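You operate a simulated robot arm through the tools that you are given. There is no shell and no other tool.

Carry out the task below with a simulated robot arm. There is one attempt and no reset: what you move stays moved.

## Task
Fetch the folded navy pair and set it on the rewinder table. Then take the folded maroon striped pair and put it on the checking table. Then take the folded maroon pair and leave it on the rewinder table. Then put the folded black pair on the cabinet top. Then put the folded grey striped pair from the packing bench on the cone table. Then fetch the green oil can and stand it on the boarding table. Then take the yellow size label and leave it on the boarding table. Then take the white hand brush and put it on the boarding table. Then take the blue tape strip and put it on the far cone board. Then take the pink size label and leave it on the steel plate. The order counts. Set down upright: green oil can.

It is judged by the outcome, as a careful person would: the job done as asked, and still so three seconds after it is handed in. It fails if anything else is knocked over, pushed out of place, dropped, spilled or broken.

## Robot
A 6-joint arm with a two-finger gripper on a trunk, on a base that moves. Base frame: it is fixed to the floor where the robot stands at the start and does not move with it; the origin is under the middle of the robot, x ahead of it, y to its left, z up. Lengths are in mm, angles in rad, forces in N, time in s.
With the tool pointing down near the work surface it reaches from about 160 to 620 mm from the robot's upright axis, wherever it stands. Its first joint turns from -2.897 to 2.897 rad. Places, roughly: blue tape strip (13x4x3 cm) [4900, -3000, 900]; boarding table [5100, 800, 800]; cabinet top [3200, -1100, 600]; checking table [6000, -1700, 800]; cone table [1200, -900, 600]; far cone board [500, -1400, 1100]; folded black pair (15x6x4 cm) [3700, 800, 900]; folded grey striped pair (13x6x5 cm) [3500, 800, 900]; folded maroon pair (11x6x4 cm) [4100, 900, 900]; folded maroon striped pair (13x6x4 cm) [4000, 900, 900]; folded navy pair (15x6x4 cm) [3900, 900, 900]; green oil can [3000, 1000, 1000]; pink size label [6000, -1750, 750]; rewinder table [0, 1400, 800]; steel plate (11x9x2 cm) [5900, -1500, 800]; white hand brush (8x4x8 cm) [3300, -900, 700]; yellow size label [3000, 1000, 750]. Payload 2.45 kg.
The TCP is the grasp point between the finger pads, 26 mm short of the fingertips. In the tool frame z runs along the fingers and y along their closing line. The gripper opens to 96 mm; its body begins 69 mm behind the TCP.
Orientation is that of the tool frame in the base frame, as a unit quaternion [x, y, z, w]. With the fingers straight down and closing along the base's y, the tool's x points along the base's -x, its y along +y and its z along -z.

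## Interface
- The arm moves only by the tool arm_command. Its argument "moves" is a list of rows, each a list of 7 numbers: the shift along the tool's x, y, z in mm, then the turn, a rotation vector about the tool's x, y, z in degrees, then the gripper command, from -1 (shut) to 1 (fully open), values between in proportion. In form: [[dx, dy, dz, ax, ay, az, gripper], ...]. A call has 1 to 20 rows; each row shifts and turns the commanded pose from where the row before left it, along the tool's axes as they then stand. Each row takes 0.2 s and may step no farther than 50 mm and 0.15 rad from the row before; otherwise, or with a gripper value out of range, the whole call is refused. A pose out of reach is approached as far as the arm can. The call stops where the force on the tool passes 40 N (or 10 N more than at its start, if that is more) or the arm is blocked; 0.2 s more then pass. The fingers move at their own pace (about 119.9 mm/s each) and stop on an object; they squeeze with about 20 N. The grip force told is the motor's: it shows also when the fingers shut on nothing. Time passes only in rows, and 0.2 s behind the last, so rows that do not move let the fingers close. It gives the time, the measured TCP pose, the force on the tool (base axes), the opening and the grip force at its end, in the units of the frame above (readings bear some noise), with the torque about the TCP (base axes, N m) and any sound that the robot's microphone picked up, and new pictures: "pictures" is both (left out), scene, wrist or none.
- Cameras (640 x 400 px; columns grow to the right, rows downward): "scene" is now at [31.6, 144, 1157.8]; the picture's right is [-0.14, -0.99, 0.00], its down [-0.19, 0.03, -0.98] and it looks along [0.97, -0.14, -0.19] (base axes); focal length 285 px, centre (320, 200). "wrist" rides on the gripper at [82, 3, -98] in the tool frame; the picture's right is [-0.04, 1.00, 0.00], its down [-0.73, -0.03, -0.68] and it looks along [-0.68, -0.03, 0.73] (tool axes); focal length 256 px, centre (320, 200). There is no depth. A picture from a camera that has moved, and an enlarged one, comes with that camera's place and axes in the base frame and with its lens.
- slide_trunk(by): slides the trunk up (or, below 0, down) by that many mm; the arm and the scene camera ride with it, the base frame stays. It gives what a move gives, with no picture.
- drive_base(legs): drives the robot by 1 to 6 legs, each [ahead, turn to the left] in mm and rad, along the robot's own axes; the way and the turn of a leg run together, so that a leg with both is an arc; at most 1500 mm and 3.142 rad a leg. The arm and the cameras ride along, it lands a little off, and it stops where it bumps. It gives what a move gives, and a new picture of the scene camera.
- pan_tilt(pan, tilt): turns the head with the scene camera to pan (to the left, within 2.705 rad either way) and tilt (down, from -0.506 to 1.204), counted from straight ahead of the robot. It gives what a move gives, and a new picture of the scene camera.
- close_up(camera, box): a new picture of the part [left, top, right, bottom] of that camera's present view, enlarged. No time passes.
- finish_job(): hands the job in; it is judged then, once.

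Nothing tells you exact positions but the pictures and the camera data. Unless the task says otherwise, let go and move clear before handing in.

The tools are called after "Request:" by a JSON object that holds its "name" and its "arguments". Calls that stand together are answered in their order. arm_command: Moves the arm, as the interface text tells. Its arguments: {"type":"object","properties":{"moves":{"type":"array","items":{"type":"array","items":{"type":"number"}}},"pictures":{"type":"string","enum":["both","scene","wrist","none"]}},"required":["moves"]} The other tools are called the same way: slide_trunk (by) moves the trunk up or down; drive_base (legs) drives the base; pan_tilt (pan, tilt) turns the head that bears the scene camera; close_up (camera, box) takes an enlarged picture of a part of a camera's view; finish_job () hands the job in.

At the start:

```text
clock: 0.0
tool_pos: [444.5, 73.0, 1000.0]
orientation: [0.0, 1.0, 0.0, 0.0]
force: [-0.7, 0.2, -0.2]
ft_torque: [0.0, 0.0, -0.02]
width: 95.8
finger_force: 0.0
trunk travel left (down, up): [-150.0, 0.0]
robot x, y, heading: [2.9, -0.6, -0.004]
head pan, tilt (commanded): [-0.145, 0.19]
```

scene: 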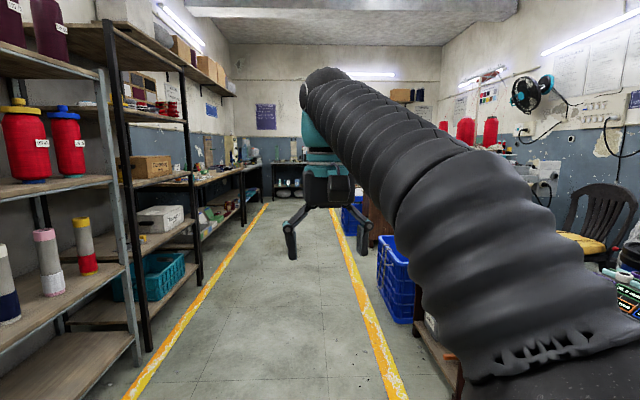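
wrist: 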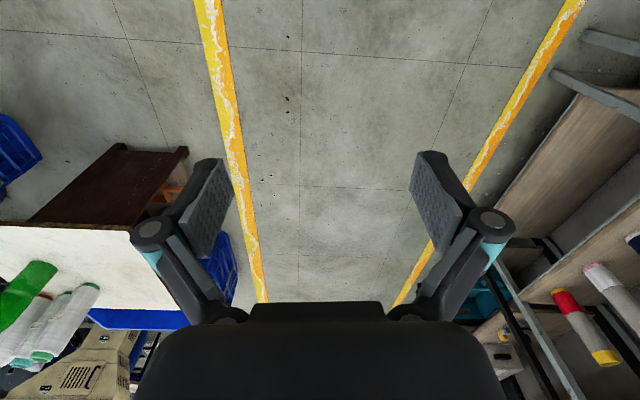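

The robot stands at the start of an aisle with shelves on the left and tables on the right. I'll look around before driving.

Request:
{"name": "pan_tilt", "arguments": {"pan": 1.2, "tilt": 0.3}}

Request:
{"name": "pan_tilt", "arguments": {"pan": 0.4, "tilt": 0.2}}

Request:
{"name": "pan_tilt", "arguments": {"pan": -1.2, "tilt": 0.3}}

Request:
{"name": "pan_tilt", "arguments": {"pan": 2.3, "tilt": 0.4}}

```text
clock: 1.5
tool_pos: [445.1, 72.6, 999.1]
orientation: [0.001, 1.0, 0.0, 0.0]
force: [0.3, -0.4, -0.7]
ft_torque: [0.03, -0.01, -0.02]
width: 96.1
finger_force: 0.0
trunk travel left (down, up): [-150.0, 0.0]
robot x, y, heading: [-1.8, 0.5, -0.0]
head pan, tilt (commanded): [1.201, 0.3]
camera scene: at [-26.7, 244.5, 1147.6], right [0.93, -0.36, 0.0], down [-0.11, -0.28, -0.96], along [0.35, 0.89, -0.3], focal length 285 px, centre (320, 200)
```

scene: 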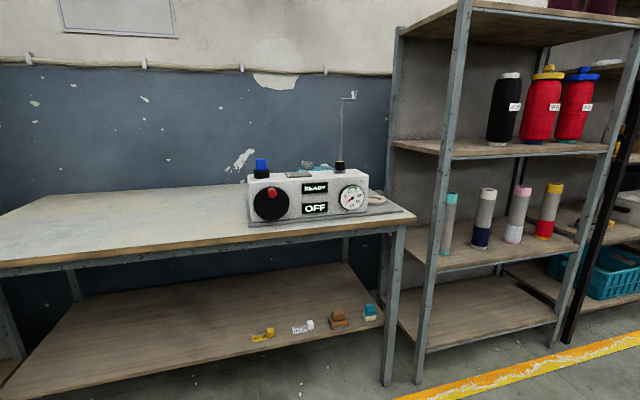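

```text
clock: 2.6
tool_pos: [445.0, 71.1, 999.6]
orientation: [0.0, 1.0, 0.0, 0.0]
force: [-0.4, 0.2, 0.5]
ft_torque: [-0.01, 0.0, -0.01]
width: 96.0
finger_force: 0.1
trunk travel left (down, up): [-150.0, 0.0]
robot x, y, heading: [1.6, -1.6, -0.006]
head pan, tilt (commanded): [0.4, 0.201]
camera scene: at [25.3, 193.8, 1156.9], right [0.39, -0.92, 0.0], down [-0.18, -0.08, -0.98], along [0.9, 0.38, -0.2], focal length 285 px, centre (320, 200)
```

scene: 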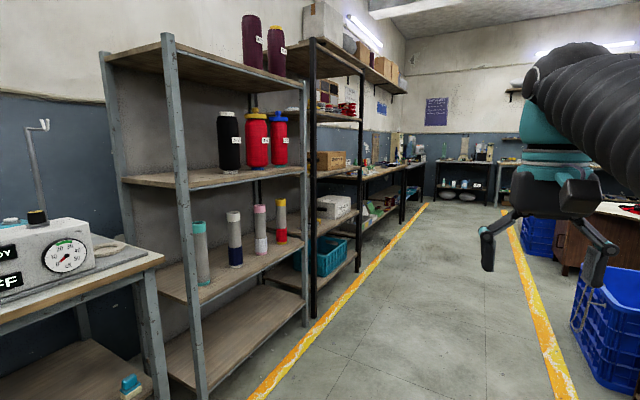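

```text
clock: 4.3
tool_pos: [443.9, 73.9, 999.1]
orientation: [0.0, 1.0, 0.0, 0.001]
force: [0.8, 0.3, -0.4]
ft_torque: [-0.03, 0.0, -0.02]
width: 96.0
finger_force: 0.1
trunk travel left (down, up): [-150.0, 0.0]
robot x, y, heading: [1.5, 0.2, -0.001]
head pan, tilt (commanded): [-1.201, 0.3]
camera scene: at [-26.7, 70.4, 1147.6], right [-0.93, -0.36, 0.0], down [-0.11, 0.28, -0.96], along [0.35, -0.89, -0.3], focal length 285 px, centre (320, 200)
```

scene: 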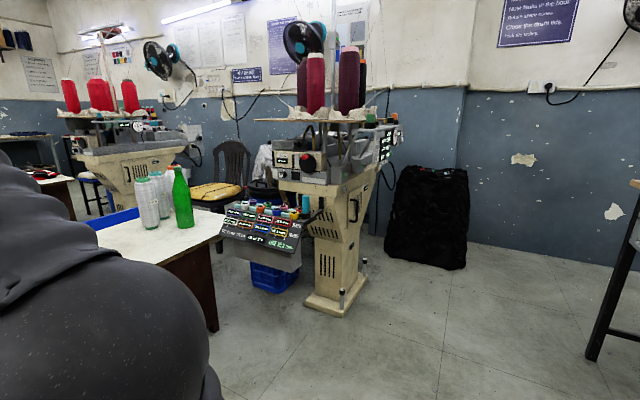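

```text
clock: 7.2
tool_pos: [443.8, 73.2, 999.7]
orientation: [-0.001, 1.0, 0.0, -0.001]
force: [-0.4, 0.6, 1.0]
ft_torque: [0.03, 0.0, 0.0]
width: 96.0
finger_force: 0.0
trunk travel left (down, up): [-150.0, 0.0]
robot x, y, heading: [3.1, 3.8, -0.003]
head pan, tilt (commanded): [2.3, 0.4]
camera scene: at [-122.3, 226.5, 1138.3], right [0.75, 0.67, 0.0], down [0.26, -0.29, -0.92], along [-0.61, 0.69, -0.39], focal length 285 px, centre (320, 200)
```

scene: 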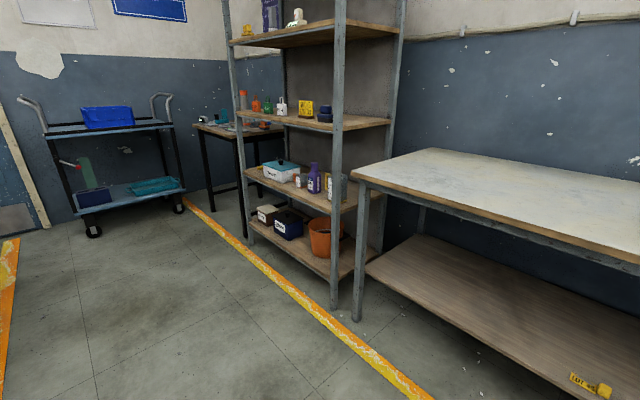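

The aisle ahead is clear. I'll drive up toward the packing bench on the left, looking as I go.

Request:
{"name": "drive_base", "arguments": {"legs": [[1500, 0], [1000, 0]]}}

Request:
{"name": "pan_tilt", "arguments": {"pan": 0.8, "tilt": 0.3}}

Request:
{"name": "pan_tilt", "arguments": {"pan": 0.2, "tilt": 0.2}}

Request:
{"name": "pan_tilt", "arguments": {"pan": -0.9, "tilt": 0.3}}

```text
clock: 19.4
tool_pos: [2942.8, 93.2, 1000.0]
orientation: [-0.008, 1.0, -0.001, -0.001]
force: [0.3, 0.3, 0.1]
ft_torque: [-0.01, -0.01, -0.01]
width: 95.9
finger_force: 0.1
trunk travel left (down, up): [-150.0, 0.0]
robot x, y, heading: [2502.0, 14.3, 0.016]
head pan, tilt (commanded): [2.3, 0.4]
camera scene: at [2373.1, 238.6, 1138.3], right [0.73, 0.68, 0.0], down [0.26, -0.29, -0.92], along [-0.63, 0.68, -0.39], focal length 285 px, centre (320, 200)
```

scene: 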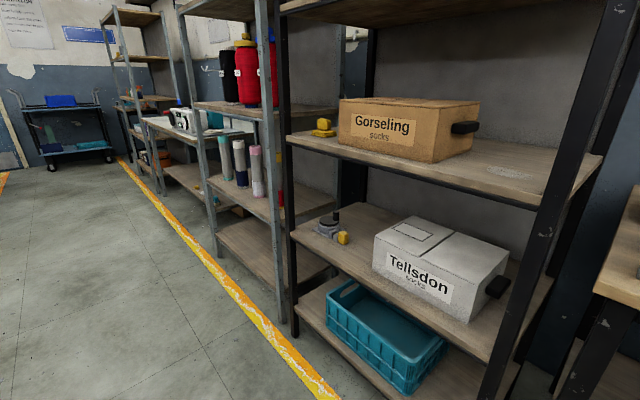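

```text
clock: 21.0
tool_pos: [2942.6, 94.4, 1000.7]
orientation: [-0.008, 1.0, 0.0, 0.0]
force: [-0.6, -0.2, -0.9]
ft_torque: [-0.02, 0.02, 0.01]
width: 96.1
finger_force: 0.0
trunk travel left (down, up): [-150.0, 0.0]
robot x, y, heading: [2498.1, 14.4, 0.018]
head pan, tilt (commanded): [0.799, 0.3]
camera scene: at [2499.9, 238.7, 1147.6], right [0.73, -0.68, 0.0], down [-0.2, -0.22, -0.96], along [0.65, 0.7, -0.3], focal length 285 px, centre (320, 200)
```

scene: 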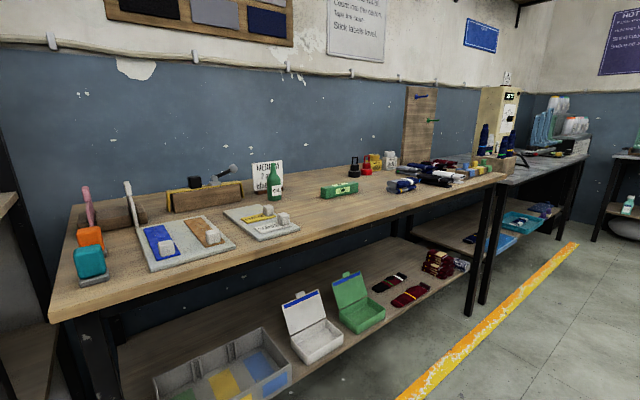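

```text
clock: 22.0
tool_pos: [2943.0, 94.2, 1000.0]
orientation: [-0.009, 1.0, 0.0, 0.0]
force: [0.3, 0.1, 0.1]
ft_torque: [0.04, -0.02, 0.02]
width: 95.6
finger_force: 0.0
trunk travel left (down, up): [-150.0, 0.0]
robot x, y, heading: [2500.6, 10.6, 0.018]
head pan, tilt (commanded): [0.201, 0.201]
camera scene: at [2527.0, 190.8, 1156.9], right [0.22, -0.98, 0.0], down [-0.19, -0.04, -0.98], along [0.96, 0.21, -0.2], focal length 285 px, centre (320, 200)
```

scene: 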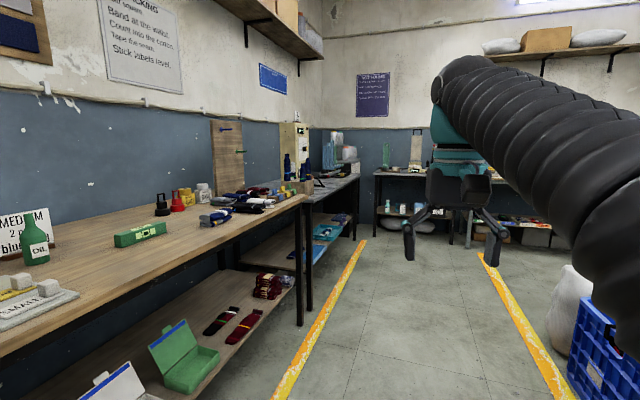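

```text
clock: 23.4
tool_pos: [2942.1, 94.1, 1000.3]
orientation: [-0.009, 1.0, 0.0, 0.0]
force: [0.7, 0.5, 1.0]
ft_torque: [-0.02, 0.02, -0.01]
width: 96.0
finger_force: 0.0
trunk travel left (down, up): [-150.0, 0.0]
robot x, y, heading: [2495.5, 16.0, 0.016]
head pan, tilt (commanded): [-0.901, 0.3]
camera scene: at [2495.3, 98.5, 1147.6], right [-0.77, -0.63, 0.0], down [-0.19, 0.23, -0.96], along [0.61, -0.74, -0.3], focal length 285 px, centre (320, 200)
```

scene: 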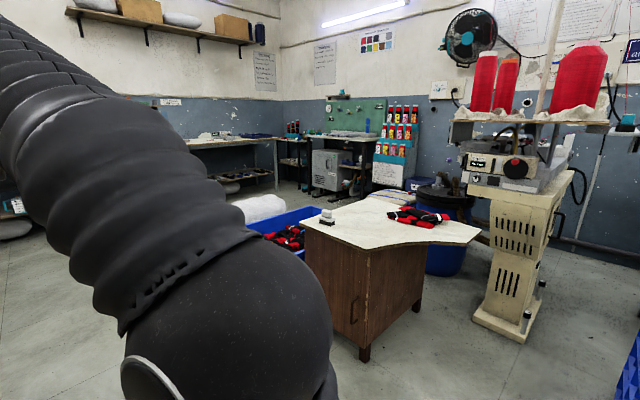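

I'm at x≈2500 in the aisle and see the folded pairs at the far end of the packing bench, left. I'll drive closer and turn to face them.

Request:
{"name": "drive_base", "arguments": {"legs": [[0, 0.2], [1430, 0]]}}

Request:
{"name": "pan_tilt", "arguments": {"pan": 1.1, "tilt": 0.5}}

```text
clock: 31.3
tool_pos: [4315.1, 510.8, 999.7]
orientation: [-0.118, 0.993, 0.0, 0.0]
force: [-0.4, 0.2, 0.8]
ft_torque: [-0.03, 0.01, 0.01]
width: 96.1
finger_force: 0.1
trunk travel left (down, up): [-150.0, 0.0]
robot x, y, heading: [3901.2, 337.1, 0.229]
head pan, tilt (commanded): [-0.901, 0.3]
camera scene: at [3877.8, 418.8, 1147.6], right [-0.62, -0.79, 0.0], down [-0.23, 0.18, -0.96], along [0.75, -0.59, -0.3], focal length 285 px, centre (320, 200)
```

scene: 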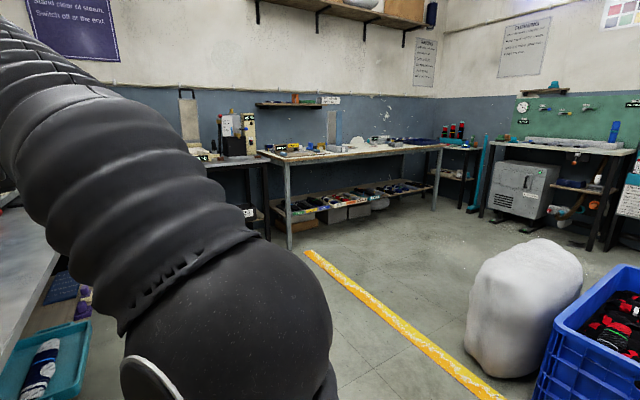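

```text
clock: 33.2
tool_pos: [4314.5, 511.6, 1000.3]
orientation: [-0.117, 0.993, 0.0, 0.0]
force: [0.6, -0.5, 0.0]
ft_torque: [-0.01, 0.01, 0.03]
width: 96.0
finger_force: 0.1
trunk travel left (down, up): [-150.0, 0.0]
robot x, y, heading: [3899.3, 336.6, 0.234]
head pan, tilt (commanded): [1.1, 0.499]
camera scene: at [3825.6, 564.8, 1129.2], right [0.97, -0.23, 0.0], down [-0.11, -0.47, -0.88], along [0.21, 0.85, -0.48], focal length 285 px, centre (320, 200)
```

scene: 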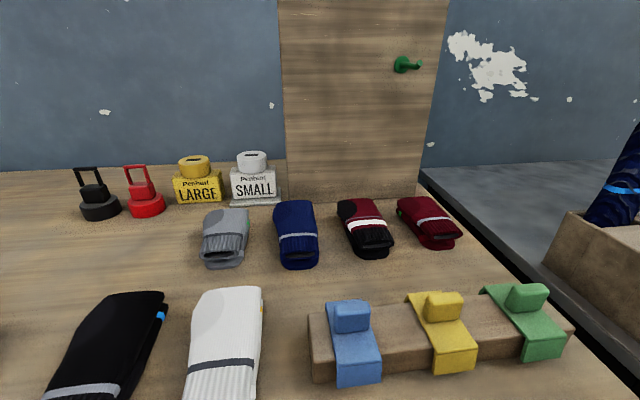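

The bench shows, from left to right, grey, navy, maroon-striped and maroon pairs in the back row, with black and white in front. I'll turn to face the bench.

Request:
{"name": "drive_base", "arguments": {"legs": [[0, 1.34]]}}

Request:
{"name": "pan_tilt", "arguments": {"pan": 0.0, "tilt": 0.6}}

Request:
{"name": "arm_command", "arguments": {"moves": [[0, 0, 0, 0, 0, 0, 1]], "pictures": "wrist"}}

```text
clock: 36.9
tool_pos: [3826.4, 781.2, 1000.0]
orientation: [0.709, -0.706, 0.0, -0.001]
force: [0.4, 0.3, 0.2]
ft_torque: [0.0, 0.03, -0.01]
width: 95.9
finger_force: 0.1
trunk travel left (down, up): [-150.0, 0.0]
robot x, y, heading: [3896.0, 335.4, 1.574]
head pan, tilt (commanded): [1.1, 0.499]
camera scene: at [3660.8, 317.8, 1129.2], right [0.45, 0.89, 0.0], down [0.43, -0.22, -0.88], along [-0.78, 0.4, -0.48], focal length 285 px, centre (320, 200)
```

scene: 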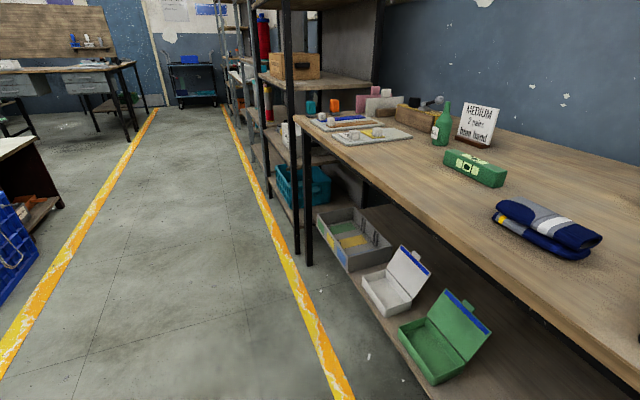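

```text
clock: 38.2
tool_pos: [3827.1, 782.3, 998.8]
orientation: [0.709, -0.706, 0.0, 0.0]
force: [-0.3, -0.1, -1.2]
ft_torque: [0.01, -0.05, -0.02]
width: 96.0
finger_force: 0.1
trunk travel left (down, up): [-150.0, 0.0]
robot x, y, heading: [3896.0, 337.3, 1.576]
head pan, tilt (commanded): [0.0, 0.6]
camera scene: at [3741.7, 365.1, 1120.1], right [1.0, 0.0, 0.0], down [0.0, -0.56, -0.83], along [0.0, 0.83, -0.56], focal length 285 px, centre (320, 200)
```

scene: 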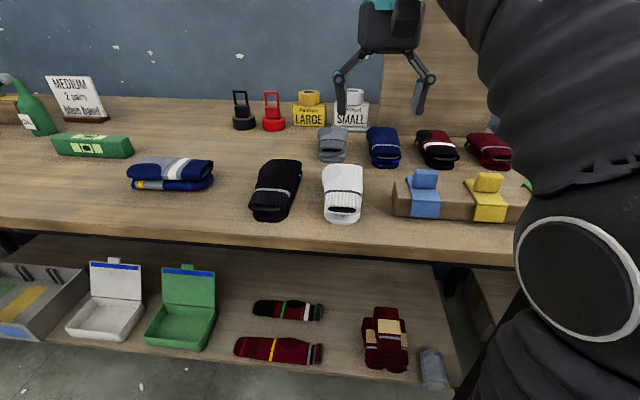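

```text
clock: 38.6
tool_pos: [3826.4, 781.7, 999.6]
orientation: [0.708, -0.706, -0.001, 0.0]
force: [0.5, 0.0, -0.4]
ft_torque: [-0.01, 0.01, -0.01]
width: 96.0
finger_force: 0.0
trunk travel left (down, up): [-150.0, 0.0]
robot x, y, heading: [3901.6, 339.4, 1.574]
head pan, tilt (commanded): [0.0, 0.6]
camera wrist: at [3822.9, 699.1, 1098.1], right [-1.0, 0.04, 0.0], down [0.03, 0.73, 0.68], along [0.03, 0.68, -0.73], focal length 256 px, centre (320, 200)
```

wrist: 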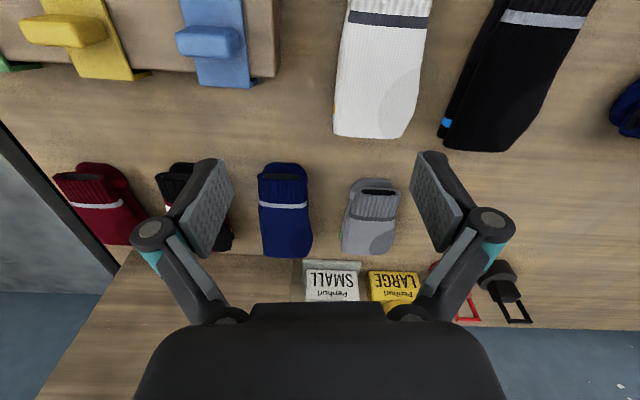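

I see the navy pair near (3873, 915), with its top at about z≈880. I'll take close-ups for accurate positions.

Request:
{"name": "close_up", "arguments": {"camera": "wrist", "box": [40, 100, 460, 320]}}

Request:
{"name": "close_up", "arguments": {"camera": "scene", "box": [220, 80, 540, 240]}}

Request:
{"name": "close_up", "arguments": {"camera": "scene", "box": [100, 120, 360, 240]}}

```text
1.52 times, centred on (250, 210) of wrist
camera zoom: at [3822.9, 699.1, 1098.1], right [-1.0, 0.04, 0.0], down [0.03, 0.73, 0.68], along [0.03, 0.68, -0.73], focal length 390 px, centre (427, 185)
```

zoom: 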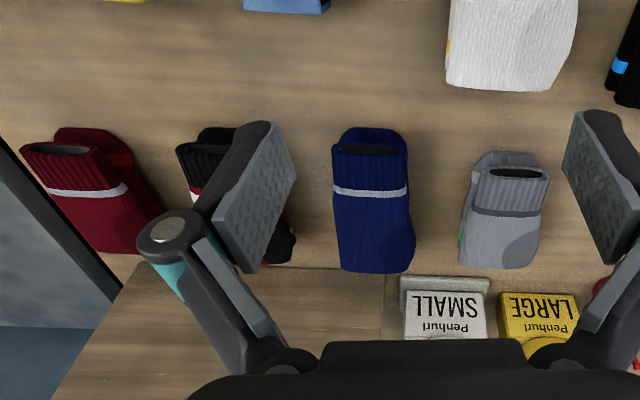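

```text
2.00 times, centred on (380, 160) of scene
camera zoom: at [3741.8, 365.1, 1120.1], right [1.0, 0.0, 0.0], down [0.0, -0.56, -0.83], along [0.0, 0.83, -0.56], focal length 571 px, centre (200, 280)
```

zoom: 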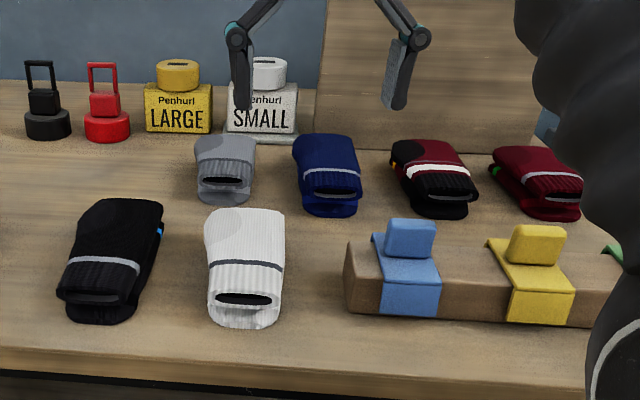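

```text
2.46 times, centred on (230, 180) of scene
camera zoom: at [3741.8, 365.1, 1120.1], right [1.0, 0.0, 0.0], down [0.0, -0.56, -0.83], along [0.0, 0.83, -0.56], focal length 703 px, centre (542, 249)
```

zoom: 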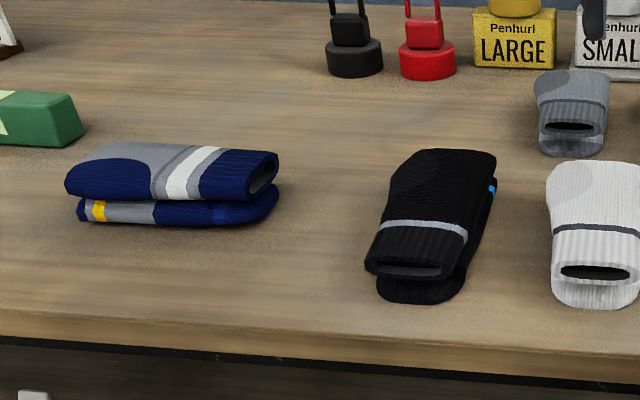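

The navy pair's centre is near (3872, 920) with its top at z≈892, so the bench is about z≈850. I'll move over it with the gripper partly open.

Request:
{"name": "arm_command", "arguments": {"moves": [[-45, -15, 0, 0, 0, 0, 0.7], [-45, -15, 0, 0, 0, 0, 0.7], [-46, -15.6, 0, 0, 0, 0, 0.7], [0, 0, 30, 0, 0, 0, 0.7], [0, 0, 0, 0, 0, 0, 0.7]]}}

```text
clock: 39.8
tool_pos: [3870.4, 906.9, 941.9]
orientation: [0.708, -0.706, 0.001, 0.001]
force: [-0.7, 0.2, 1.0]
ft_torque: [0.02, -0.03, -0.02]
width: 81.6
finger_force: 0.0
out of reach, approached as far as the arm can: row 2, 3
trunk travel left (down, up): [-150.0, 0.0]
robot x, y, heading: [3903.8, 341.2, 1.577]
head pan, tilt (commanded): [0.0, 0.6]
camera scene: at [3741.8, 365.2, 1120.1], right [1.0, 0.0, 0.0], down [0.0, -0.56, -0.83], along [0.0, 0.83, -0.56], focal length 285 px, centre (320, 200)
camera wrist: at [3867.0, 823.9, 1040.0], right [-1.0, 0.04, 0.0], down [0.03, 0.73, 0.68], along [0.03, 0.68, -0.73], focal length 256 px, centre (320, 200)
```

scene: 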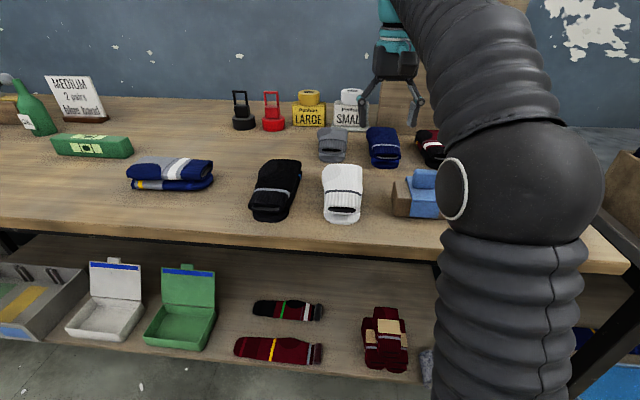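
wrist: 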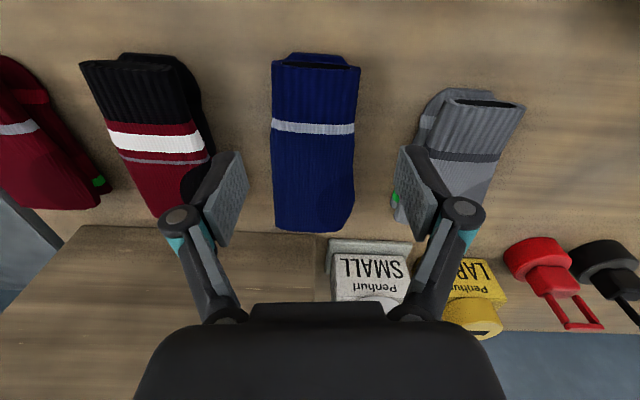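

I'm above the navy pair, with the fingers straddling it. I'll descend.

Request:
{"name": "arm_command", "arguments": {"moves": [[0, 0, 20, 0, 0, 0, 0.7], [0, 0, 20, 0, 0, 0, 0.7], [0, 0, 0, 0, 0, 0, 0.7]], "pictures": "wrist"}}

```text
clock: 40.6
tool_pos: [3872.4, 905.3, 902.1]
orientation: [0.708, -0.706, 0.0, 0.001]
force: [0.2, 0.3, -0.4]
ft_torque: [0.01, -0.01, 0.0]
width: 81.8
finger_force: 0.0
trunk travel left (down, up): [-150.0, 0.0]
robot x, y, heading: [3895.0, 338.6, 1.577]
head pan, tilt (commanded): [0.0, 0.6]
camera wrist: at [3867.9, 823.7, 1000.5], right [-1.0, 0.04, 0.0], down [0.03, 0.73, 0.68], along [0.03, 0.68, -0.73], focal length 256 px, centre (320, 200)
```

wrist: 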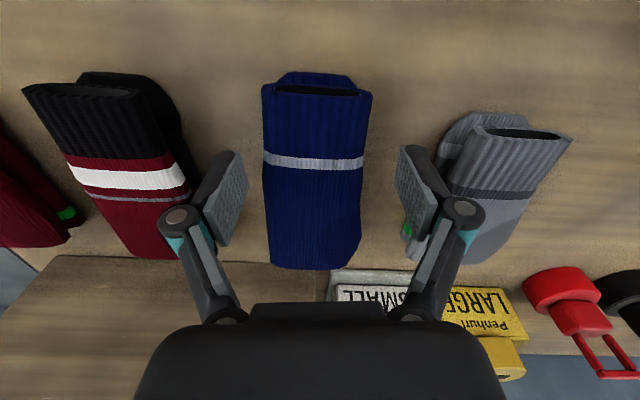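

The fingers are centred on the pair. I'll narrow the opening slightly to clear the neighbouring pairs, descend the last 20 mm and close.

Request:
{"name": "arm_command", "arguments": {"moves": [[0, 0, 0, 0, 0, 0, 0.52], [0, 0, 10, 0, 0, 0, 0.52], [0, 0, 10, 0, 0, 0, 0.52], [0, 0, 0, 0, 0, 0, -1], [0, 0, 0, 0, 0, 0, -1], [0, 0, 0, 0, 0, 0, -1]]}}

```text
clock: 42.0
tool_pos: [3872.6, 906.0, 883.8]
orientation: [0.708, -0.707, -0.002, -0.001]
force: [0.5, 0.5, 6.8]
ft_torque: [0.01, 0.0, -0.16]
width: 55.9
finger_force: 20.3
trunk travel left (down, up): [-150.0, 0.0]
robot x, y, heading: [3897.5, 340.7, 1.57]
head pan, tilt (commanded): [0.0, 0.6]
camera scene: at [3741.9, 364.9, 1120.2], right [1.0, 0.0, 0.0], down [0.0, -0.56, -0.83], along [0.0, 0.83, -0.56], focal length 285 px, centre (320, 200)
camera wrist: at [3868.8, 823.5, 981.7], right [-1.0, 0.04, 0.0], down [0.03, 0.73, 0.68], along [0.03, 0.68, -0.73], focal length 256 px, centre (320, 200)
```

scene: 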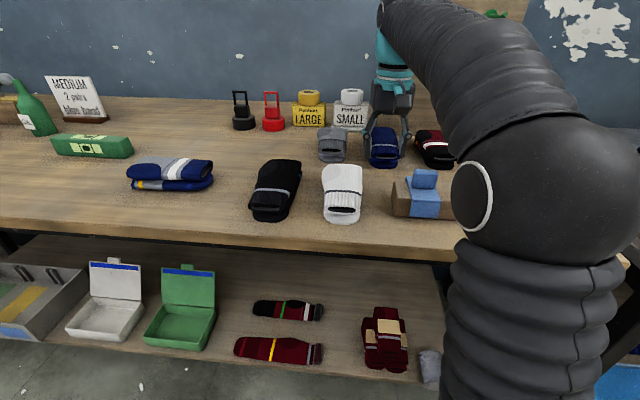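
wrist: 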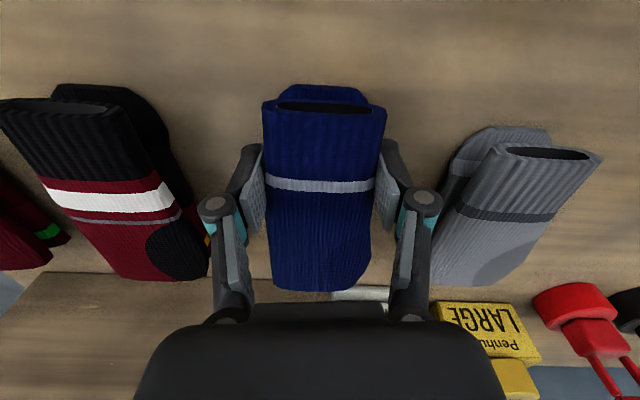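

The navy pair is gripped (56 mm). I'll lift and retract.

Request:
{"name": "arm_command", "arguments": {"moves": [[0, 0, -25, 0, 0, 0, -1], [0, 0, -30, 0, 0, 0, -1], [30, 0, -30, 0, 0, 0, -1], [40, 0, -25, 0, 0, 0, -1], [45, 0, -15, 0, 0, 0, -1], [45, 0, 0, 0, 0, 0, -1], [0, 0, 0, 0, 0, 0, -1]]}}

```text
clock: 43.6
tool_pos: [3873.6, 745.4, 1006.6]
orientation: [0.709, -0.706, 0.0, 0.001]
force: [0.3, 0.1, 0.2]
ft_torque: [-0.04, 0.0, 0.0]
width: 55.4
finger_force: 20.1
trunk travel left (down, up): [-150.0, 0.0]
robot x, y, heading: [3901.3, 337.8, 1.575]
head pan, tilt (commanded): [0.0, 0.6]
camera scene: at [3741.8, 365.2, 1120.1], right [1.0, 0.0, 0.0], down [0.0, -0.56, -0.83], along [0.0, 0.83, -0.56], focal length 285 px, centre (320, 200)
camera wrist: at [3870.3, 662.7, 1104.8], right [-1.0, 0.04, 0.0], down [0.03, 0.73, 0.68], along [0.03, 0.68, -0.73], focal length 256 px, centre (320, 200)
```

scene: 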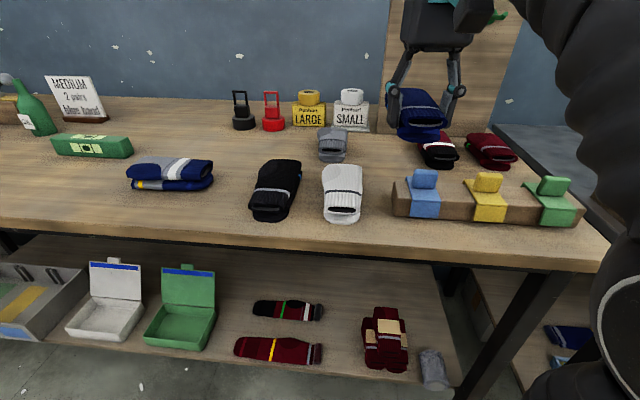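
wrist: 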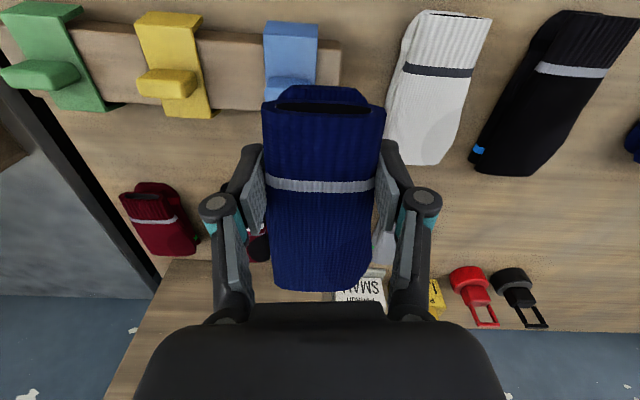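

The navy pair is held securely. I'll drive back along the aisle to the rewinder table.

Request:
{"name": "drive_base", "arguments": {"legs": [[0, 1.5]]}}

Request:
{"name": "pan_tilt", "arguments": {"pan": -0.2, "tilt": 0.4}}

```text
clock: 47.7
tool_pos: [3491.8, 337.4, 1006.4]
orientation: [1.0, -0.029, 0.0, 0.0]
force: [-0.6, 0.2, -1.8]
ft_torque: [-0.02, -0.07, -0.03]
width: 54.8
finger_force: 19.8
trunk travel left (down, up): [-150.0, 0.0]
robot x, y, heading: [3899.5, 339.4, 3.086]
head pan, tilt (commanded): [0.0, 0.6]
camera scene: at [3861.6, 181.5, 1120.1], right [0.06, 1.0, 0.0], down [0.56, -0.03, -0.83], along [-0.82, 0.05, -0.56], focal length 285 px, centre (320, 200)
```

scene: 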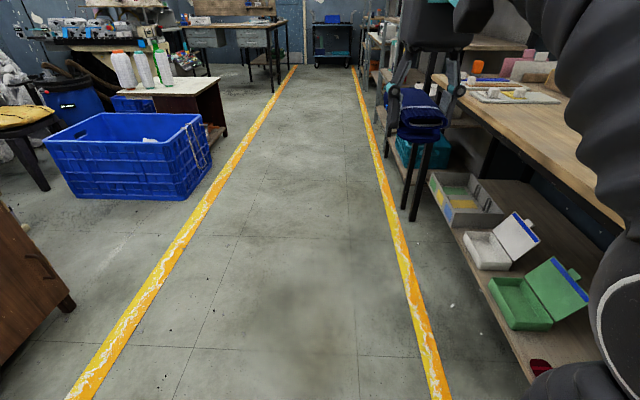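

```text
clock: 48.4
tool_pos: [3490.7, 336.5, 1006.5]
orientation: [1.0, -0.03, 0.0, 0.0]
force: [0.9, -0.7, -1.1]
ft_torque: [-0.04, -0.01, 0.02]
width: 54.7
finger_force: 19.5
trunk travel left (down, up): [-150.0, 0.0]
robot x, y, heading: [3898.0, 338.5, 3.084]
head pan, tilt (commanded): [-0.201, 0.4]
camera scene: at [3860.3, 200.0, 1138.3], right [0.26, 0.97, 0.0], down [0.38, -0.1, -0.92], along [-0.89, 0.24, -0.39], focal length 285 px, centre (320, 200)
```

scene: 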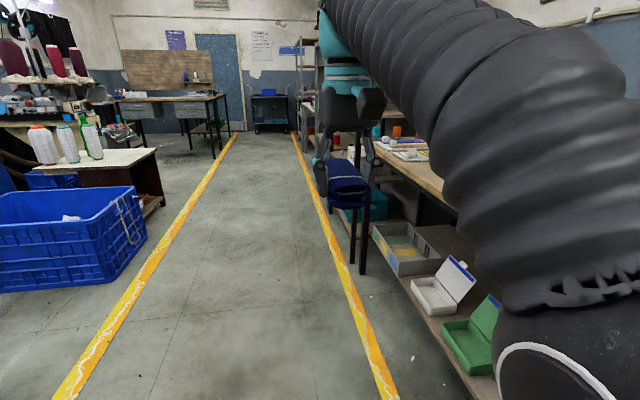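

The aisle runs at a slight angle (about -0.07 rad) to the base x-axis. I'll drive parallel to it, back toward the rewinder table.

Request:
{"name": "drive_base", "arguments": {"legs": [[1500, -0.01], [1300, 0]]}}

```text
clock: 61.9
tool_pos: [717.3, 538.4, 1006.1]
orientation: [0.999, -0.038, 0.0, -0.001]
force: [0.6, 0.0, -0.9]
ft_torque: [-0.02, -0.04, 0.02]
width: 53.2
finger_force: 20.3
trunk travel left (down, up): [-150.0, 0.0]
robot x, y, heading: [1126.8, 533.5, 3.067]
head pan, tilt (commanded): [-0.201, 0.4]
camera scene: at [1084.7, 396.1, 1138.3], right [0.27, 0.96, 0.0], down [0.37, -0.11, -0.92], along [-0.89, 0.25, -0.39], focal length 285 px, centre (320, 200)
```

scene: 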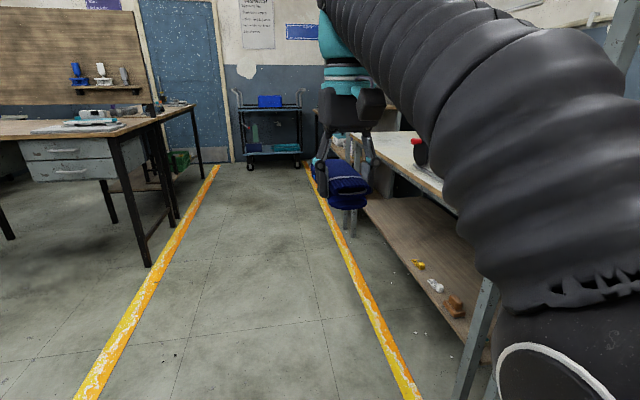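

Continuing to the rewinder table, then turning to face it.

Request:
{"name": "drive_base", "arguments": {"legs": [[1270, 0]]}}

Request:
{"name": "pan_tilt", "arguments": {"pan": -1.3, "tilt": 0.4}}

```text
clock: 68.2
tool_pos: [-531.9, 637.1, 1006.0]
orientation: [0.999, -0.04, 0.0, -0.001]
force: [0.4, 0.3, -1.5]
ft_torque: [0.0, -0.01, 0.01]
width: 53.5
finger_force: 20.0
trunk travel left (down, up): [-150.0, 0.0]
robot x, y, heading: [-120.6, 630.0, 3.065]
head pan, tilt (commanded): [-0.201, 0.4]
camera scene: at [-164.8, 493.0, 1138.3], right [0.28, 0.96, 0.0], down [0.37, -0.11, -0.92], along [-0.89, 0.25, -0.39], focal length 285 px, centre (320, 200)
```

scene: 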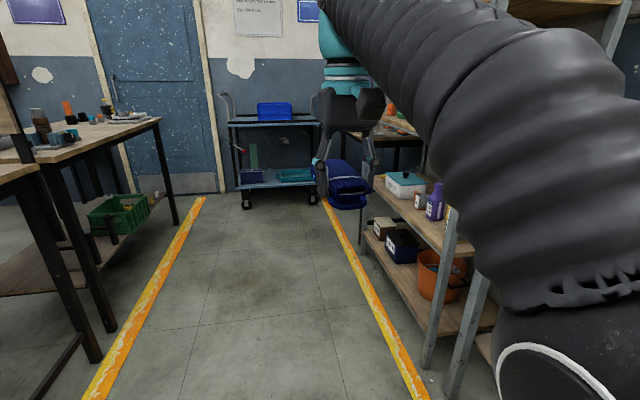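

```text
clock: 69.6
tool_pos: [-530.4, 637.4, 1005.9]
orientation: [0.999, -0.039, 0.0, -0.001]
force: [-0.3, 0.1, -0.6]
ft_torque: [0.01, 0.0, -0.02]
width: 53.3
finger_force: 19.8
trunk travel left (down, up): [-150.0, 0.0]
robot x, y, heading: [-120.3, 629.2, 3.064]
head pan, tilt (commanded): [-1.3, 0.4]
camera scene: at [-93.5, 558.4, 1138.3], right [0.98, 0.19, 0.0], down [0.07, -0.38, -0.92], along [-0.18, 0.9, -0.39], focal length 285 px, centre (320, 200)
```

scene: 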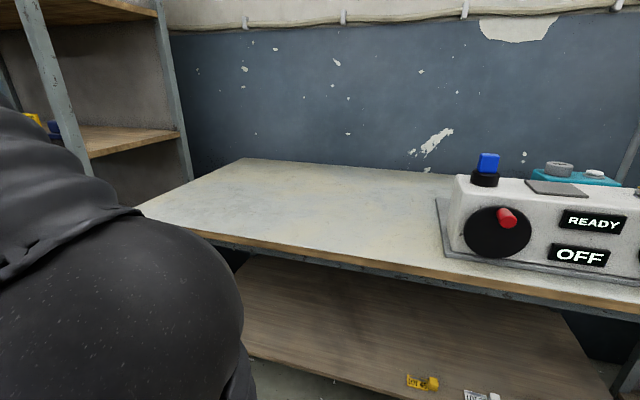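

The table has clear surface left of the rewinder machine. I'll turn right to face it.

Request:
{"name": "drive_base", "arguments": {"legs": [[0, -1.36]]}}

Request:
{"name": "pan_tilt", "arguments": {"pan": 0.0, "tilt": 0.6}}

Request:
{"name": "arm_command", "arguments": {"moves": [[0, 0, 0, 0, 0, 0, -1]], "pictures": "wrist"}}

```text
clock: 73.3
tool_pos: [-194.5, 1031.5, 1006.1]
orientation: [0.747, -0.665, -0.001, 0.0]
force: [-0.3, -0.6, 0.1]
ft_torque: [-0.02, 0.0, 0.01]
width: 53.0
finger_force: 20.3
trunk travel left (down, up): [-150.0, 0.0]
robot x, y, heading: [-122.6, 627.0, 1.69]
head pan, tilt (commanded): [-1.3, 0.4]
camera scene: at [-186.9, 586.4, 1138.3], right [0.38, -0.93, 0.0], down [-0.36, -0.15, -0.92], along [0.85, 0.35, -0.39], focal length 285 px, centre (320, 200)
```

scene: 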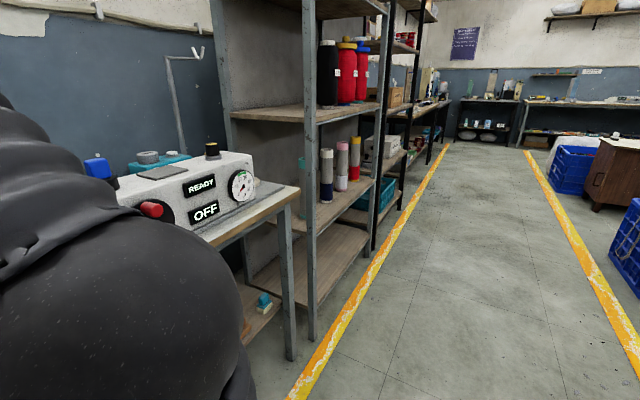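

```text
clock: 74.8
tool_pos: [-194.5, 1032.7, 1006.5]
orientation: [0.747, -0.665, -0.001, 0.0]
force: [0.2, 0.7, -0.7]
ft_torque: [-0.05, -0.01, -0.02]
width: 53.1
finger_force: 20.2
trunk travel left (down, up): [-150.0, 0.0]
robot x, y, heading: [-120.8, 631.0, 1.686]
head pan, tilt (commanded): [0.0, 0.6]
camera scene: at [-282.9, 639.1, 1120.1], right [0.99, 0.12, 0.0], down [0.07, -0.56, -0.83], along [-0.1, 0.82, -0.56], focal length 285 px, centre (320, 200)
```

scene: 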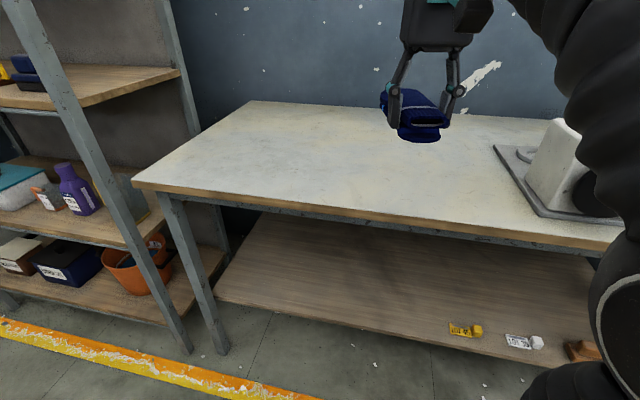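

```text
clock: 75.2
tool_pos: [-194.9, 1030.5, 1007.3]
orientation: [0.747, -0.665, 0.001, -0.001]
force: [0.3, -0.5, -1.3]
ft_torque: [-0.01, -0.01, 0.0]
width: 53.6
finger_force: 19.6
trunk travel left (down, up): [-150.0, 0.0]
robot x, y, heading: [-122.1, 627.8, 1.687]
head pan, tilt (commanded): [0.0, 0.6]
camera wrist: at [-189.5, 949.7, 1104.8], right [-1.0, -0.08, 0.0], down [-0.06, 0.73, 0.68], along [-0.05, 0.68, -0.73], focal length 256 px, centre (320, 200)
```

wrist: 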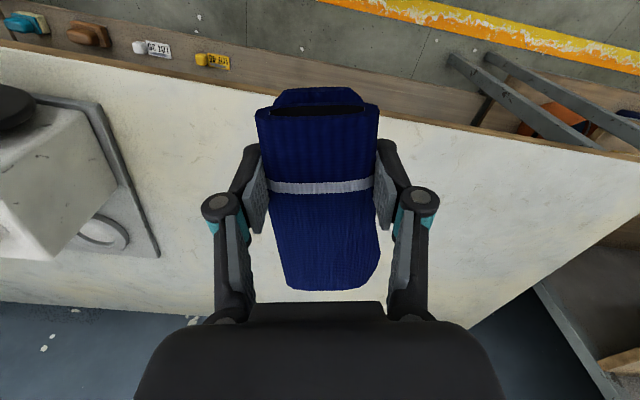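

The table surface is at about z≈800. I'll extend over it while lowering.

Request:
{"name": "arm_command", "arguments": {"moves": [[-30, 0, 20, 0, 0, 0, -1], [-35, 0, 25, 0, 0, 0, -1], [-35, 0, 25, 0, 0, 0, -1], [-35, 0, 25, 0, 0, 0, -1], [-20, 0, 25, 0, 0, 0, -1], [0, 0, 15, 0, 0, 0, -1], [0, 0, 0, 0, 0, 0, -1]]}}

```text
clock: 76.8
tool_pos: [-212.4, 1184.9, 870.3]
orientation: [0.747, -0.664, 0.0, 0.0]
force: [0.3, 0.3, -0.3]
ft_torque: [-0.03, -0.05, -0.06]
width: 53.1
finger_force: 19.4
trunk travel left (down, up): [-150.0, 0.0]
robot x, y, heading: [-122.2, 631.0, 1.683]
head pan, tilt (commanded): [0.0, 0.6]
camera scene: at [-283.0, 639.1, 1120.1], right [0.99, 0.12, 0.0], down [0.07, -0.56, -0.83], along [-0.1, 0.82, -0.57], focal length 285 px, centre (320, 200)
camera wrist: at [-207.6, 1103.4, 968.9], right [-1.0, -0.08, 0.0], down [-0.06, 0.73, 0.68], along [-0.05, 0.68, -0.73], focal length 256 px, centre (320, 200)
```

scene: 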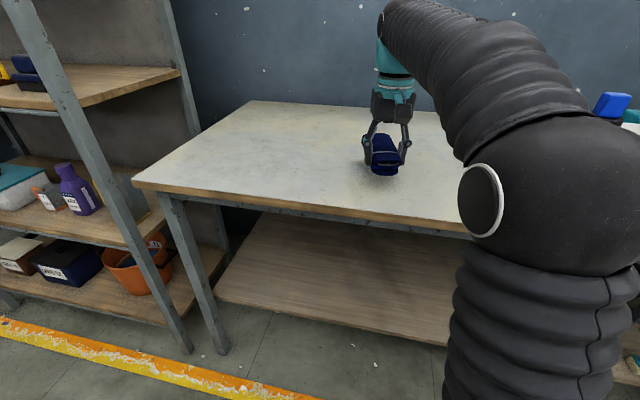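
wrist: 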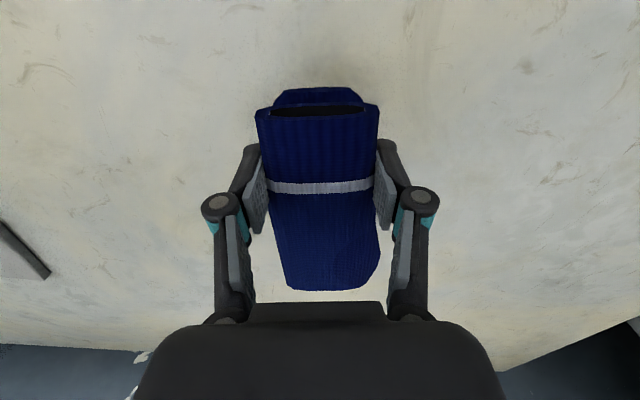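

The pair is over the table. I'll lower it gently until contact.

Request:
{"name": "arm_command", "arguments": {"moves": [[0, 0, 10, 0, 0, 0, -1], [0, 0, 8, 0, 0, 0, -1], [0, 0, 6, 0, 0, 0, -1], [0, 0, 4, 0, 0, 0, -1], [0, 0, 0, 0, 0, 0, -1]], "pictures": "wrist"}}

```text
clock: 78.0
tool_pos: [-212.1, 1186.7, 844.2]
orientation: [0.748, -0.664, 0.0, 0.0]
force: [-0.7, 0.0, -1.2]
ft_torque: [-0.06, 0.01, 0.01]
width: 53.2
finger_force: 19.8
trunk travel left (down, up): [-150.0, 0.0]
robot x, y, heading: [-121.1, 627.2, 1.69]
head pan, tilt (commanded): [0.0, 0.6]
camera wrist: at [-207.6, 1103.4, 941.6], right [-1.0, -0.08, 0.0], down [-0.06, 0.73, 0.68], along [-0.05, 0.68, -0.73], focal length 256 px, centre (320, 200)
```

wrist: 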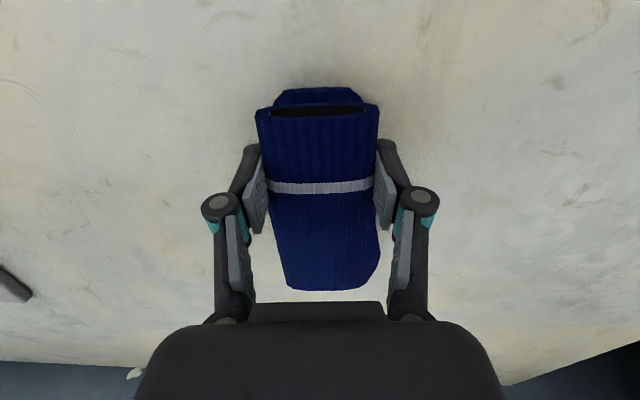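

Request:
{"name": "arm_command", "arguments": {"moves": [[0, 0, 4, 0, 0, 0, -1], [0, 0, 3, 0, 0, 0, -1], [0, 0, 0, 0, 0, 0, -1]], "pictures": "none"}}

```text
clock: 78.8
tool_pos: [-213.9, 1186.8, 837.4]
orientation: [0.747, -0.665, 0.001, 0.001]
force: [0.1, -0.1, -1.0]
ft_torque: [-0.02, -0.03, 0.03]
width: 53.2
finger_force: 20.6
trunk travel left (down, up): [-150.0, 0.0]
robot x, y, heading: [-126.4, 631.2, 1.688]
head pan, tilt (commanded): [0.0, 0.6]
```

Request:
{"name": "arm_command", "arguments": {"moves": [[0, 0, 3, 0, 0, 0, -1], [0, 0, 3, 0, 0, 0, -1], [0, 0, 0, 0, 0, 0, -1]], "pictures": "none"}}

```text
clock: 79.6
tool_pos: [-212.4, 1186.4, 833.0]
orientation: [0.748, -0.664, -0.001, 0.0]
force: [-0.2, 3.9, 18.6]
ft_torque: [0.09, 0.04, -0.01]
width: 54.2
finger_force: 20.3
trunk travel left (down, up): [-150.0, 0.0]
robot x, y, heading: [-116.8, 630.8, 1.689]
head pan, tilt (commanded): [0.0, 0.6]
```

Contact with the table (18 N). I'll release and lift away.

Request:
{"name": "arm_command", "arguments": {"moves": [[0, 0, -1, 0, 0, 0, 0.2], [0, 0, 0, 0, 0, 0, 0.6], [0, 0, 0, 0, 0, 0, 0.6], [0, 0, -20, 0, 0, 0, 0.6], [0, 0, -30, 0, 0, 0, 0.8], [10, 0, -40, 0, 0, 0, 1], [40, 0, -30, 0, 0, 0, 1], [45, 0, -30, 0, 0, 0, 1], [45, 0, -20, 0, 0, 0, 1], [0, 0, 0, 0, 0, 0, 1]]}}

```text
refused: row 8 steps farther than a row can; nothing moved
```

Request:
{"name": "arm_command", "arguments": {"moves": [[0, 0, -1, 0, 0, 0, 0.2], [0, 0, 0, 0, 0, 0, 0.6], [0, 0, 0, 0, 0, 0, 0.6], [0, 0, -20, 0, 0, 0, 0.6], [0, 0, -30, 0, 0, 0, 0.8], [10, 0, -40, 0, 0, 0, 1], [35, 0, -30, 0, 0, 0, 1], [38, 0, -30, 0, 0, 0, 1], [45, 0, -15, 0, 0, 0, 1], [0, 0, 0, 0, 0, 0, 1]]}}

```text
clock: 81.8
tool_pos: [-198.8, 1057.7, 996.3]
orientation: [0.747, -0.665, 0.0, 0.0]
force: [0.0, 0.1, -0.7]
ft_torque: [0.01, -0.01, 0.02]
width: 96.1
finger_force: 0.1
trunk travel left (down, up): [-150.0, 0.0]
robot x, y, heading: [-120.5, 630.7, 1.682]
head pan, tilt (commanded): [0.0, 0.6]
camera scene: at [-283.0, 639.1, 1120.1], right [0.99, 0.12, 0.0], down [0.07, -0.56, -0.83], along [-0.1, 0.82, -0.56], focal length 285 px, centre (320, 200)
camera wrist: at [-192.9, 975.9, 1094.3], right [-1.0, -0.08, 0.0], down [-0.06, 0.73, 0.68], along [-0.05, 0.68, -0.73], focal length 256 px, centre (320, 200)
```

scene: 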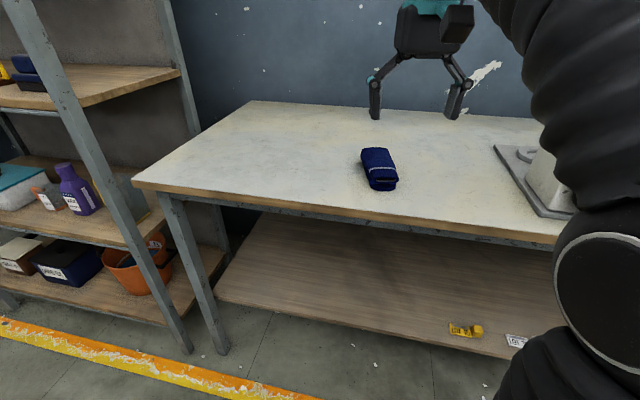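
wrist: 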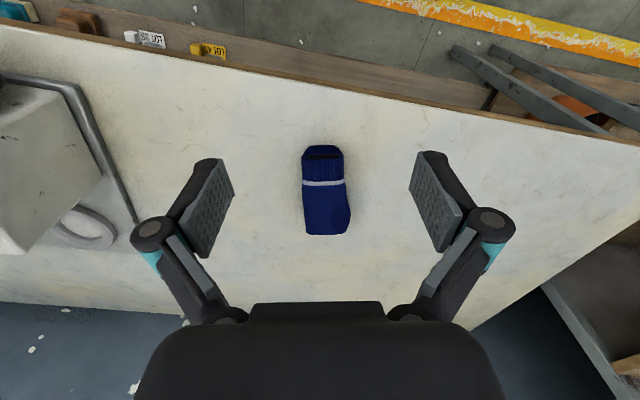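

The navy pair is set on the rewinder table. I'll return to the bench for the maroon striped pair by turning left and reversing along the aisle.

Request:
{"name": "drive_base", "arguments": {"legs": [[0, 1.385], [-1500, 0], [-1500, 0]]}}

```text
clock: 99.6
tool_pos: [2426.7, 360.0, 995.5]
orientation: [0.999, -0.05, 0.0, 0.0]
force: [-0.1, -0.3, 0.0]
ft_torque: [0.01, 0.0, 0.01]
width: 96.0
finger_force: 0.0
trunk travel left (down, up): [-150.0, 0.0]
robot x, y, heading: [2864.2, 344.5, 3.042]
head pan, tilt (commanded): [0.0, 0.6]
camera scene: at [2817.3, 187.1, 1120.1], right [0.1, 0.99, 0.0], down [0.56, -0.06, -0.83], along [-0.82, 0.08, -0.56], focal length 285 px, centre (320, 200)
```

scene: 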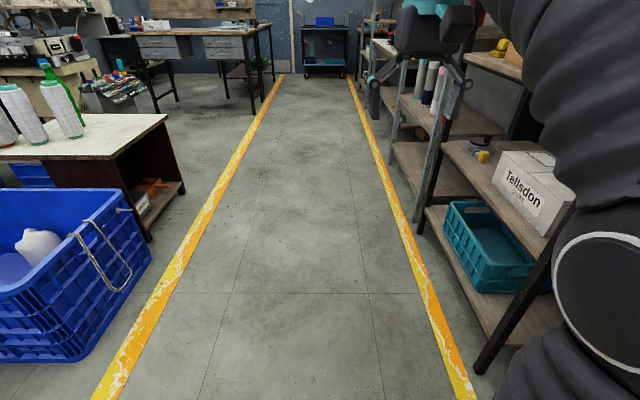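

Request:
{"name": "drive_base", "arguments": {"legs": [[0, 0.09], [-1120, 0], [0, -1.56]]}}

Request:
{"name": "arm_command", "arguments": {"moves": [[0, 0, 0, 0, 0, 0, 1]]}}

```text
clock: 109.7
tool_pos: [3963.0, 756.2, 995.5]
orientation: [-0.692, 0.722, 0.0, 0.0]
force: [0.3, 0.5, 0.4]
ft_torque: [0.02, 0.02, -0.01]
width: 96.1
finger_force: 0.0
trunk travel left (down, up): [-150.0, 0.0]
robot x, y, heading: [3966.7, 320.5, 1.526]
head pan, tilt (commanded): [0.0, 0.6]
camera scene: at [3811.6, 355.3, 1120.1], right [1.0, -0.05, 0.0], down [-0.03, -0.56, -0.83], along [0.04, 0.82, -0.56], focal length 285 px, centre (320, 200)
```

scene: 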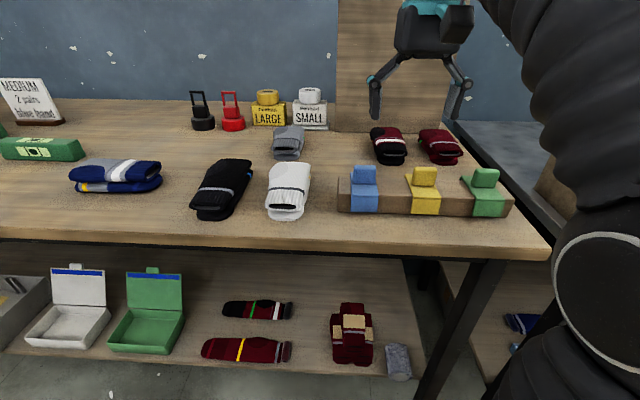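

```text
clock: 110.1
tool_pos: [3962.7, 755.4, 996.9]
orientation: [-0.691, 0.723, -0.001, 0.0]
force: [0.0, 0.2, -0.5]
ft_torque: [-0.01, 0.05, -0.02]
width: 95.9
finger_force: 0.1
trunk travel left (down, up): [-150.0, 0.0]
robot x, y, heading: [3967.9, 316.4, 1.524]
head pan, tilt (commanded): [0.0, 0.6]
camera scene: at [3811.6, 355.3, 1120.1], right [1.0, -0.05, 0.0], down [-0.03, -0.56, -0.83], along [0.04, 0.82, -0.56], focal length 285 px, centre (320, 200)
camera wrist: at [3955.3, 673.4, 1094.1], right [-1.0, 0.09, 0.0], down [0.06, 0.73, 0.68], along [0.06, 0.68, -0.73], focal length 256 px, centre (320, 200)
```

scene: 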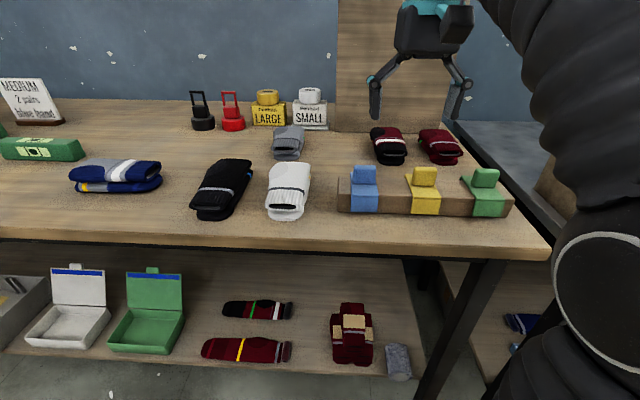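
wrist: 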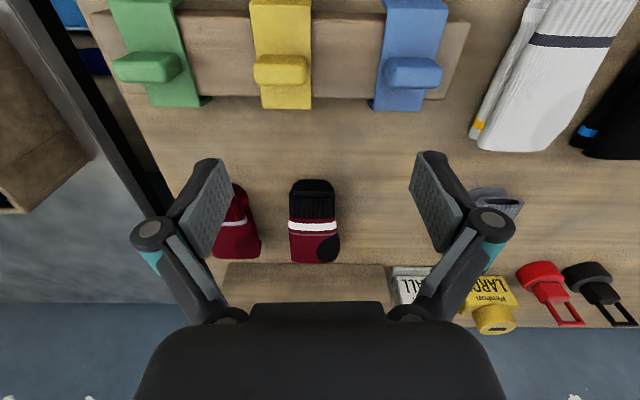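

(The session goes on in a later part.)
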